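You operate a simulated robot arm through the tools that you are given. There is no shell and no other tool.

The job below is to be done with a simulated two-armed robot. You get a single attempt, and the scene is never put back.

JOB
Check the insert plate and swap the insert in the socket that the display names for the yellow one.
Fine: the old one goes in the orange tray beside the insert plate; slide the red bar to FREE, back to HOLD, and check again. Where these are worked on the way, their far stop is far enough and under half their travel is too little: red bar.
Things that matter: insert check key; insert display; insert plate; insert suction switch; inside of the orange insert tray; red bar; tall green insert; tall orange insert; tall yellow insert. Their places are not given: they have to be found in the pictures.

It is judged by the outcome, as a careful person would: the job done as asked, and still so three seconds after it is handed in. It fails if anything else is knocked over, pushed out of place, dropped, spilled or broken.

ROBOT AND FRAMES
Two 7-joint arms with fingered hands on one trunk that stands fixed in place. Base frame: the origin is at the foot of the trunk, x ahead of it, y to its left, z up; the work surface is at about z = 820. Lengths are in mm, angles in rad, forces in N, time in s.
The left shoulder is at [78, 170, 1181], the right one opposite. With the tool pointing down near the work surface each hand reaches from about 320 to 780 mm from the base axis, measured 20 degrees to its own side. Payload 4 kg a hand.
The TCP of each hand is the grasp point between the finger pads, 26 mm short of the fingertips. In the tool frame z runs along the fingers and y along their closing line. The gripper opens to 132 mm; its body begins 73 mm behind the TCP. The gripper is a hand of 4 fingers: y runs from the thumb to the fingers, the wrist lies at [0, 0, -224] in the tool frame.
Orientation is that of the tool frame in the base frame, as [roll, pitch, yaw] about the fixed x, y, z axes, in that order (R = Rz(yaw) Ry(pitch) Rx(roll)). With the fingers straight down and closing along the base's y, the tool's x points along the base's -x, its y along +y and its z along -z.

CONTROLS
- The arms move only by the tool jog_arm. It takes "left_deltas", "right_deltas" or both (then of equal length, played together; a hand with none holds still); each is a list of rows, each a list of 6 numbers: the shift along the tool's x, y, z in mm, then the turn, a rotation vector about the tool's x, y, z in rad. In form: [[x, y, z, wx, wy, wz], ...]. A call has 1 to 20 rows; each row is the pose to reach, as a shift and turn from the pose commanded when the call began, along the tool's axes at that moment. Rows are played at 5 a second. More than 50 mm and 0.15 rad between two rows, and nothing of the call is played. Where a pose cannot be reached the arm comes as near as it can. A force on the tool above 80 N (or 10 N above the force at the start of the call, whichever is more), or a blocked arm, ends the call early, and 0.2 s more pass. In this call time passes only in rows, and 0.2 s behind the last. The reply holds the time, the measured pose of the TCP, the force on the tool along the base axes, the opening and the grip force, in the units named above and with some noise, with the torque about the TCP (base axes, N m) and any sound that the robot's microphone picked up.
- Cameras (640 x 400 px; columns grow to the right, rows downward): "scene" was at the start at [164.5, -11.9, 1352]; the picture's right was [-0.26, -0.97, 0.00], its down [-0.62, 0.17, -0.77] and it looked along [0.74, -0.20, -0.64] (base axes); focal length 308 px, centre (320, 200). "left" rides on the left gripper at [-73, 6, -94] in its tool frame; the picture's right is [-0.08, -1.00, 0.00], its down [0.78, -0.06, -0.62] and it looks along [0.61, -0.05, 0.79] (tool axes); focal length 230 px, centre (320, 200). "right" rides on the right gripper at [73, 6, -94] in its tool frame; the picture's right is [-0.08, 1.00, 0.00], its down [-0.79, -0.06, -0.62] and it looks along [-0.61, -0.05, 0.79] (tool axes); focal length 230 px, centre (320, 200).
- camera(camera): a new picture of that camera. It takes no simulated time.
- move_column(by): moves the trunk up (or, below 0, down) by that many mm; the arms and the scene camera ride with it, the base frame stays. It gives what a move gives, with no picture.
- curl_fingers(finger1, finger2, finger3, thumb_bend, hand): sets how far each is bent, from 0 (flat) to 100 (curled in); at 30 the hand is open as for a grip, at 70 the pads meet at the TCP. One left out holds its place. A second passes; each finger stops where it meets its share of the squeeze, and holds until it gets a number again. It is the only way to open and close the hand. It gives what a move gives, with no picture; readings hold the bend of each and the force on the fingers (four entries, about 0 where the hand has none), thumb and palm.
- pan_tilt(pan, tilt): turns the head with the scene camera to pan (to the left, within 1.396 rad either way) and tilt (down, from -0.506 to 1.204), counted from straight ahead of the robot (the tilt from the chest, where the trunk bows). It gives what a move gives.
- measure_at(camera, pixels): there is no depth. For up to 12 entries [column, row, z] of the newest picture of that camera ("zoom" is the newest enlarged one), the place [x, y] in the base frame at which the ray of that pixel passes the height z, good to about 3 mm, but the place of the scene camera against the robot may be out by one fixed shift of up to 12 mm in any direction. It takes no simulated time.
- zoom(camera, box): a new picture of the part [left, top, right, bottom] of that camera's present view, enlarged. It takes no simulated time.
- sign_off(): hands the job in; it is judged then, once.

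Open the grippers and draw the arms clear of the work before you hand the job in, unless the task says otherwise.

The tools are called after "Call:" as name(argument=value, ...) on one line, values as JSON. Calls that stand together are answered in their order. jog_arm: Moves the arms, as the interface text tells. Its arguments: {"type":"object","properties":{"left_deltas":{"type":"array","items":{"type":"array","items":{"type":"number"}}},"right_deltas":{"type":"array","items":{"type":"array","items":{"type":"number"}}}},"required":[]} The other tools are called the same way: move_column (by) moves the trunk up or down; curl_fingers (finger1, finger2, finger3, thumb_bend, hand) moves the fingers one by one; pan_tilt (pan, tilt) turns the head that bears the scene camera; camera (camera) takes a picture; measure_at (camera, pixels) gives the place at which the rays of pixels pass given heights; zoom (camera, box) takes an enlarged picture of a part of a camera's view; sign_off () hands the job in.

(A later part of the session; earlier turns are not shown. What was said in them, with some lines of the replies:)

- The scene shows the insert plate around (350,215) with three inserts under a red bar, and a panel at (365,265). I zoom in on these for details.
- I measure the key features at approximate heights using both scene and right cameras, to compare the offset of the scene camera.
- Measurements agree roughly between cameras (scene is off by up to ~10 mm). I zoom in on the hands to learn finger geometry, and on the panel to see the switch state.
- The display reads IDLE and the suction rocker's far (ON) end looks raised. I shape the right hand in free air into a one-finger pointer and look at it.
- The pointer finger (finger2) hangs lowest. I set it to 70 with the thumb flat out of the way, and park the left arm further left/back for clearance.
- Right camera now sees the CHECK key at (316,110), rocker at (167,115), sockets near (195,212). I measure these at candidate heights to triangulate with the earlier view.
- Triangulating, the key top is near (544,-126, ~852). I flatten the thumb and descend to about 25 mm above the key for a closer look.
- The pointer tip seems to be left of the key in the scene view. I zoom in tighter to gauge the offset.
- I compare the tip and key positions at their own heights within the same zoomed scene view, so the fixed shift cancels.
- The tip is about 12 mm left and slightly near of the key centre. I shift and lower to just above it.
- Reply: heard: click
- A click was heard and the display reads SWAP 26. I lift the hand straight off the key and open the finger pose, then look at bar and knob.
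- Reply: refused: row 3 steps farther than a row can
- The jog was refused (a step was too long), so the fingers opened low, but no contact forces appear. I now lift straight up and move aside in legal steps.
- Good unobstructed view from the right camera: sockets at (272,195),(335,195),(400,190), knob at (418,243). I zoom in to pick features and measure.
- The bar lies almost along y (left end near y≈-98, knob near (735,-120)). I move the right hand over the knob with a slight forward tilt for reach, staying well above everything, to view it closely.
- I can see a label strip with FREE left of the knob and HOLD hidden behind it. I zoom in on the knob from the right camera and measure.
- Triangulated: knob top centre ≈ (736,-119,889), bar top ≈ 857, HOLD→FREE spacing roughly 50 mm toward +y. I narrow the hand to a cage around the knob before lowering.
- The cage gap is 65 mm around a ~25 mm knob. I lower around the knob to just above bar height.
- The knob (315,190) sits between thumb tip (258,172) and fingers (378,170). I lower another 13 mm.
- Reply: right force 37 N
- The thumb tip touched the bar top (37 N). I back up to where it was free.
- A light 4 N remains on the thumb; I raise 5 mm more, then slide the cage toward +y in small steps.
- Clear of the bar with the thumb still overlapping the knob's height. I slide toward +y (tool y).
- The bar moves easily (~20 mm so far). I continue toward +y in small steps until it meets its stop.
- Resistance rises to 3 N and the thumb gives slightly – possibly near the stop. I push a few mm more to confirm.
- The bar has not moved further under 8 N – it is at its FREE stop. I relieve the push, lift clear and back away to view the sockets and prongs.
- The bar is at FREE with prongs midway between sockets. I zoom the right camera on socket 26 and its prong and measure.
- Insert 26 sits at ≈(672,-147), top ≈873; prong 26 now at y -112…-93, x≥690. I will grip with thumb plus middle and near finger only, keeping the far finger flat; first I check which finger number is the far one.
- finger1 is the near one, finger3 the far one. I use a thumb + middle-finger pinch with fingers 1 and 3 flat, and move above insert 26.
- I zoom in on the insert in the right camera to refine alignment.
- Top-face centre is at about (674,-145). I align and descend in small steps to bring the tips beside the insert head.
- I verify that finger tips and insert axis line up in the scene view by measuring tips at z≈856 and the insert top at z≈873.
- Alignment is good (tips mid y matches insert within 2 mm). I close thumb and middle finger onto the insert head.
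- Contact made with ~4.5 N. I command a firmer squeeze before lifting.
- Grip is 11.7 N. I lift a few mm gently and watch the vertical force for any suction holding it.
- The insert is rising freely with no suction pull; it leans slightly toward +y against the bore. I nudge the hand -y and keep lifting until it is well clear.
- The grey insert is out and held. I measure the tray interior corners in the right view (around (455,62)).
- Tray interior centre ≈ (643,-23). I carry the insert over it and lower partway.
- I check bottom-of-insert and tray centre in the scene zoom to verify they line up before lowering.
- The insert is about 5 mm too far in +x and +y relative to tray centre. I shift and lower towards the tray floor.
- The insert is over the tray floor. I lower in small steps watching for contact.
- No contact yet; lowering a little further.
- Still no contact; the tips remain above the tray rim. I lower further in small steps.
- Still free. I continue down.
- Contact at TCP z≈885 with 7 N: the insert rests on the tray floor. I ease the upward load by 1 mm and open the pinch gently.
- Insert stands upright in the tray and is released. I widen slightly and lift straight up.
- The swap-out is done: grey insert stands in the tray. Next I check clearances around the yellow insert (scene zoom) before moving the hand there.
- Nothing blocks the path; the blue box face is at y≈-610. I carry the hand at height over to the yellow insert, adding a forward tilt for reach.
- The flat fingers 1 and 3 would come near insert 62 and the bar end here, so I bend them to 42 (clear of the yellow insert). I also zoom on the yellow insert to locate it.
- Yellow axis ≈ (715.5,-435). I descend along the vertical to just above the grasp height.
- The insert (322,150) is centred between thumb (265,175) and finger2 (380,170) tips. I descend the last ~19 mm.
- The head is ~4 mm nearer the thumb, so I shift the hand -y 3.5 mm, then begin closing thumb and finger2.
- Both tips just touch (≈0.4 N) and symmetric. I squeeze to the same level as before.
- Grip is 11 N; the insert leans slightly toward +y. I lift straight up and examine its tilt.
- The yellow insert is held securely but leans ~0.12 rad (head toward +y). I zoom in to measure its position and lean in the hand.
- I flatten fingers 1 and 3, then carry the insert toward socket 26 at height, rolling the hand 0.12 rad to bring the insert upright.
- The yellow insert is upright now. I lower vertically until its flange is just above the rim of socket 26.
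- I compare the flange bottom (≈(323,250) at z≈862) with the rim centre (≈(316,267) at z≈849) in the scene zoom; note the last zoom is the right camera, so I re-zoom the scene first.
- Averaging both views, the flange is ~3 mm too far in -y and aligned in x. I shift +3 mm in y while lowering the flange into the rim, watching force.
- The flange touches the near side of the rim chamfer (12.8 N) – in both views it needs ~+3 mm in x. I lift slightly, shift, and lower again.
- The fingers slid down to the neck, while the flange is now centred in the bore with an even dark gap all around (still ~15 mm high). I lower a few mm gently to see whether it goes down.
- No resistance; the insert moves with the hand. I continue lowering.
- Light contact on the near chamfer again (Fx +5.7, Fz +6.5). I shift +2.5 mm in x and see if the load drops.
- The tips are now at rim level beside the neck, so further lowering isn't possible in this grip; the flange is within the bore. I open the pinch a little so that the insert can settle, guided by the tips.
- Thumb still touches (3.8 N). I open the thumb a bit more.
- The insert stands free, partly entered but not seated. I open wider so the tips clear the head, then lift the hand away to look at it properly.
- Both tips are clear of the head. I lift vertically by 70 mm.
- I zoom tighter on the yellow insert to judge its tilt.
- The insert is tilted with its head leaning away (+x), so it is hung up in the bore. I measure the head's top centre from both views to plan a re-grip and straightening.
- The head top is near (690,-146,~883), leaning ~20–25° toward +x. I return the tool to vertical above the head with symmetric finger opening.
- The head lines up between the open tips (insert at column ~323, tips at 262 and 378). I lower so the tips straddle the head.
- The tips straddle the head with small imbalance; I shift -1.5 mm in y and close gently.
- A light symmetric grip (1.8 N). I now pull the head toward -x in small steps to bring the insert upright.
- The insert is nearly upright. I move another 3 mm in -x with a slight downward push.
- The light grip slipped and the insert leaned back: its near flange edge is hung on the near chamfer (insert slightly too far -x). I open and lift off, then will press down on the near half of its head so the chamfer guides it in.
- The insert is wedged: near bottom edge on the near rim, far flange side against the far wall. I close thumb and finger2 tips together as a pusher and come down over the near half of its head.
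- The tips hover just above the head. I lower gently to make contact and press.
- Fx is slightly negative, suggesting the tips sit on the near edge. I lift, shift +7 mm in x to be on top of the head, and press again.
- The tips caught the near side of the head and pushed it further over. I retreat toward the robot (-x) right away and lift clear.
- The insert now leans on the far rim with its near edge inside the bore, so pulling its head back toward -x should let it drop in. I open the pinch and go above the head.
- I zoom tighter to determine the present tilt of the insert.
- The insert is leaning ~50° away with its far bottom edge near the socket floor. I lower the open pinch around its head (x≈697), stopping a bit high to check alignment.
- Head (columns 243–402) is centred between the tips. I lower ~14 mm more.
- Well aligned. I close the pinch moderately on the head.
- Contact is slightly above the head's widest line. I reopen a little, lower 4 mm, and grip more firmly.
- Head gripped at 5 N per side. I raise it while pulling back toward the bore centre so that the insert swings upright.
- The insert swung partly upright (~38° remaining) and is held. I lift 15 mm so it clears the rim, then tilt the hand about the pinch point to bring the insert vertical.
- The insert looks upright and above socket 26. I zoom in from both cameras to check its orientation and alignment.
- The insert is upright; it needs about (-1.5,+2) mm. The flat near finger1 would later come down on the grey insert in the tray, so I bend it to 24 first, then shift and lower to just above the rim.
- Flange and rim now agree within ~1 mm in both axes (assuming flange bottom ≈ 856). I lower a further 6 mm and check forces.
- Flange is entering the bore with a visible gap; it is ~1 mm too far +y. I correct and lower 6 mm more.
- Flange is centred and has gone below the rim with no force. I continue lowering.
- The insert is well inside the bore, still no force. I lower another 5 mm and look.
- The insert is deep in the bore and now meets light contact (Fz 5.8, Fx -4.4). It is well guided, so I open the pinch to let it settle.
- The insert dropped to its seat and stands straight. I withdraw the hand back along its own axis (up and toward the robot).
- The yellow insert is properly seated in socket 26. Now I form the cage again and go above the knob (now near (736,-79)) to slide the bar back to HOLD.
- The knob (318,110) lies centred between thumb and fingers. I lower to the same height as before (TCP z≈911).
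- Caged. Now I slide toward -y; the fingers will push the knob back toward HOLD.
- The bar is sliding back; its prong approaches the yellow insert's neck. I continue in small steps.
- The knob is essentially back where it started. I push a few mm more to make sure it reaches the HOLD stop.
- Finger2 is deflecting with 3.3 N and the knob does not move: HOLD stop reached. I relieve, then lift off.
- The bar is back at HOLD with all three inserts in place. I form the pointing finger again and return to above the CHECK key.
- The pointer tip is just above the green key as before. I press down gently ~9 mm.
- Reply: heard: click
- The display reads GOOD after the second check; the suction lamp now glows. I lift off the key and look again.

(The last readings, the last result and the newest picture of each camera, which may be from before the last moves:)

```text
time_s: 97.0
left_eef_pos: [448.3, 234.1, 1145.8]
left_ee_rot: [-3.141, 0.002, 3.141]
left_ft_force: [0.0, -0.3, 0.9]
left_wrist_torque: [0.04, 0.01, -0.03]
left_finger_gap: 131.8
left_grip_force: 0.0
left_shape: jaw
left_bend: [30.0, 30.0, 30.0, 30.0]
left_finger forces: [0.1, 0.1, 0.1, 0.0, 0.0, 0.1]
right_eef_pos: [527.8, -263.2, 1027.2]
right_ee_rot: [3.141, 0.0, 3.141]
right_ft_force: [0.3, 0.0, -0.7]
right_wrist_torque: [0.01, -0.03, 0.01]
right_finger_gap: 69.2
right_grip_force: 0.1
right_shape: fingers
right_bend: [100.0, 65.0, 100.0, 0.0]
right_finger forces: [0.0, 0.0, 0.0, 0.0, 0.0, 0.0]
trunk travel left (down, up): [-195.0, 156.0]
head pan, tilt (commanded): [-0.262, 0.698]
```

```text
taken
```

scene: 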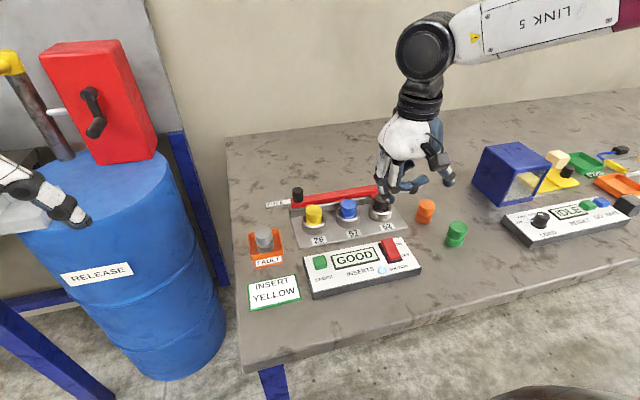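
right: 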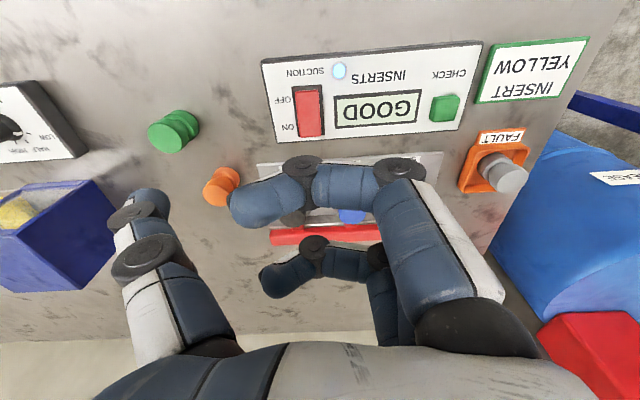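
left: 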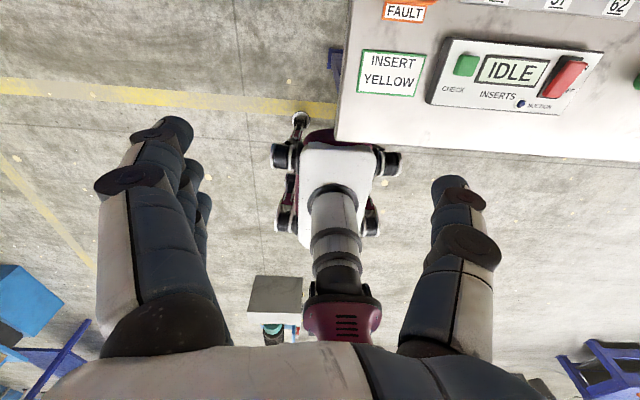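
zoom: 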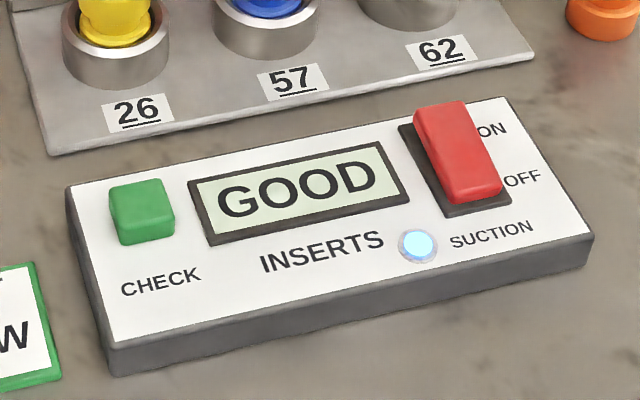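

The display stays GOOD, bar at HOLD, yellow in socket 26, grey in the FAULT tray; the suction switch is untouched. I retreat the right arm to its starting area and open the hand.

Call:
jog_arm(right_deltas=[[8, -20, -35, 0, 0, 0], [16, -50, -60, 0, 0, 0], [24, -90, -85, 0, 0, 0], [33, -130, -103, 0, 0, 0], [33, -137, -103, 0, 0, 0]])

Call:
curl_fingers(hand="right", finger1=30, finger2=30, finger3=30, thumb_bend=30)

Call:
zoom(camera="scene", box=[240, 160, 420, 310])

Call:
camera(camera="right")

Call:
camera(camera="scene")

```text
time_s: 98.2
left_eef_pos: [449.4, 236.2, 1145.6]
left_ee_rot: [-3.14, 0.001, 3.141]
left_ft_force: [0.4, -0.3, 0.9]
left_wrist_torque: [-0.03, 0.03, 0.0]
left_finger_gap: 131.6
left_grip_force: 0.1
left_shape: jaw
left_bend: [30.0, 30.0, 30.0, 30.0]
left_finger forces: [0.1, 0.1, 0.1, 0.1, 0.1, 0.0]
right_eef_pos: [494.3, -403.1, 1128.5]
right_ee_rot: [-3.141, -0.002, -3.141]
right_ft_force: [-0.3, -0.5, -0.4]
right_wrist_torque: [-0.01, -0.04, 0.04]
right_finger_gap: 69.0
right_grip_force: 0.2
right_shape: fingers
right_bend: [100.0, 65.0, 100.0, 0.0]
right_finger forces: [0.0, 0.1, 0.0, 0.0, 0.0, 0.0]
trunk travel left (down, up): [-195.0, 156.0]
head pan, tilt (commanded): [-0.262, 0.698]
```

```text
time_s: 99.2
left_eef_pos: [449.1, 235.7, 1144.9]
left_ee_rot: [3.14, 0.0, 3.141]
left_ft_force: [0.1, -0.3, -0.6]
left_wrist_torque: [-0.02, -0.02, 0.02]
left_finger_gap: 132.0
left_grip_force: 0.1
left_shape: jaw
left_bend: [30.0, 30.0, 30.0, 30.0]
left_finger forces: [0.1, 0.0, 0.1, 0.0, 0.0, 0.1]
right_eef_pos: [494.0, -402.3, 1128.9]
right_ee_rot: [-3.141, -0.001, 3.141]
right_ft_force: [0.8, 0.5, -0.1]
right_wrist_torque: [0.0, 0.04, 0.02]
right_finger_gap: 136.5
right_grip_force: 0.0
right_shape: fingers
right_bend: [30.0, 30.0, 30.0, 30.0]
right_finger forces: [0.1, 0.0, 0.0, 0.0, 0.1, 0.0]
trunk travel left (down, up): [-195.0, 156.0]
head pan, tilt (commanded): [-0.262, 0.698]
```

```text
2.67 times, centred on (330, 235) of scene
```

zoom: 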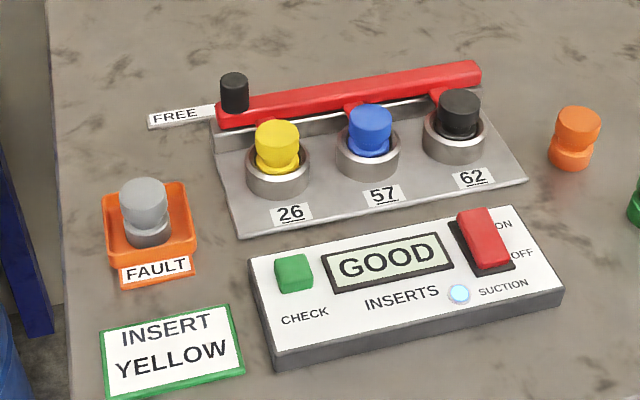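

```text
taken
```

right: 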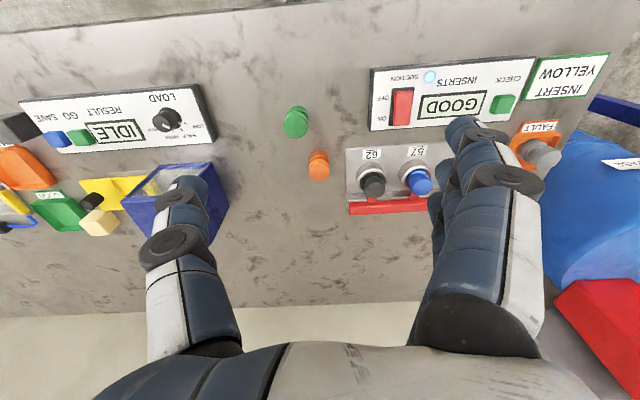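

```text
taken
```

scene: 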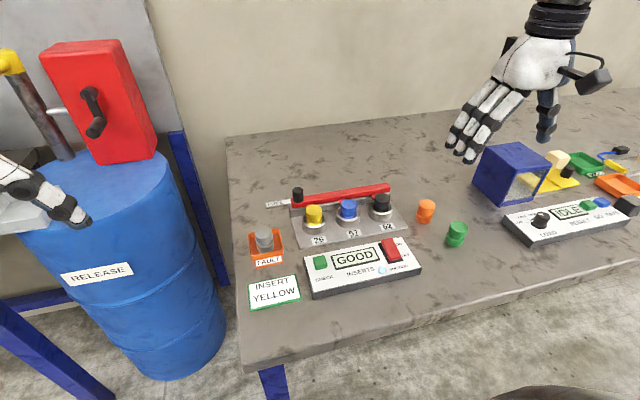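

Final state confirmed: display GOOD, yellow insert in socket 26, bar at HOLD, old grey insert in the orange FAULT tray, other inserts and the suction switch untouched, both hands open and clear. I hand the job in.

Call:
sign_off()

```text
The job is handed in.
```

The swap is done. The first check named socket 26, the yellow insert is now in it, and the check afterwards reads GOOD.

- **Old insert:** the grey insert stands upright in the orange FAULT tray.
- **Red bar:** it went to its FREE stop before the swap and back to its HOLD stop after it.
- **Yellow insert:** on the first try it hung at an angle in the socket. I took it out, straightened it and put it in again. It now sits level with the other two.
- **Bar contact:** while reaching for the knob, the thumb pressed on the top of the red bar with about 37 N. The bar slid freely afterwards, and I saw no damage.
- **Suction:** I did not touch the suction switch. Its lamp came on when the display changed to GOOD and was still lit when I handed in.

The blue, black, orange and green inserts are where they were. Both hands are open and clear of the work.
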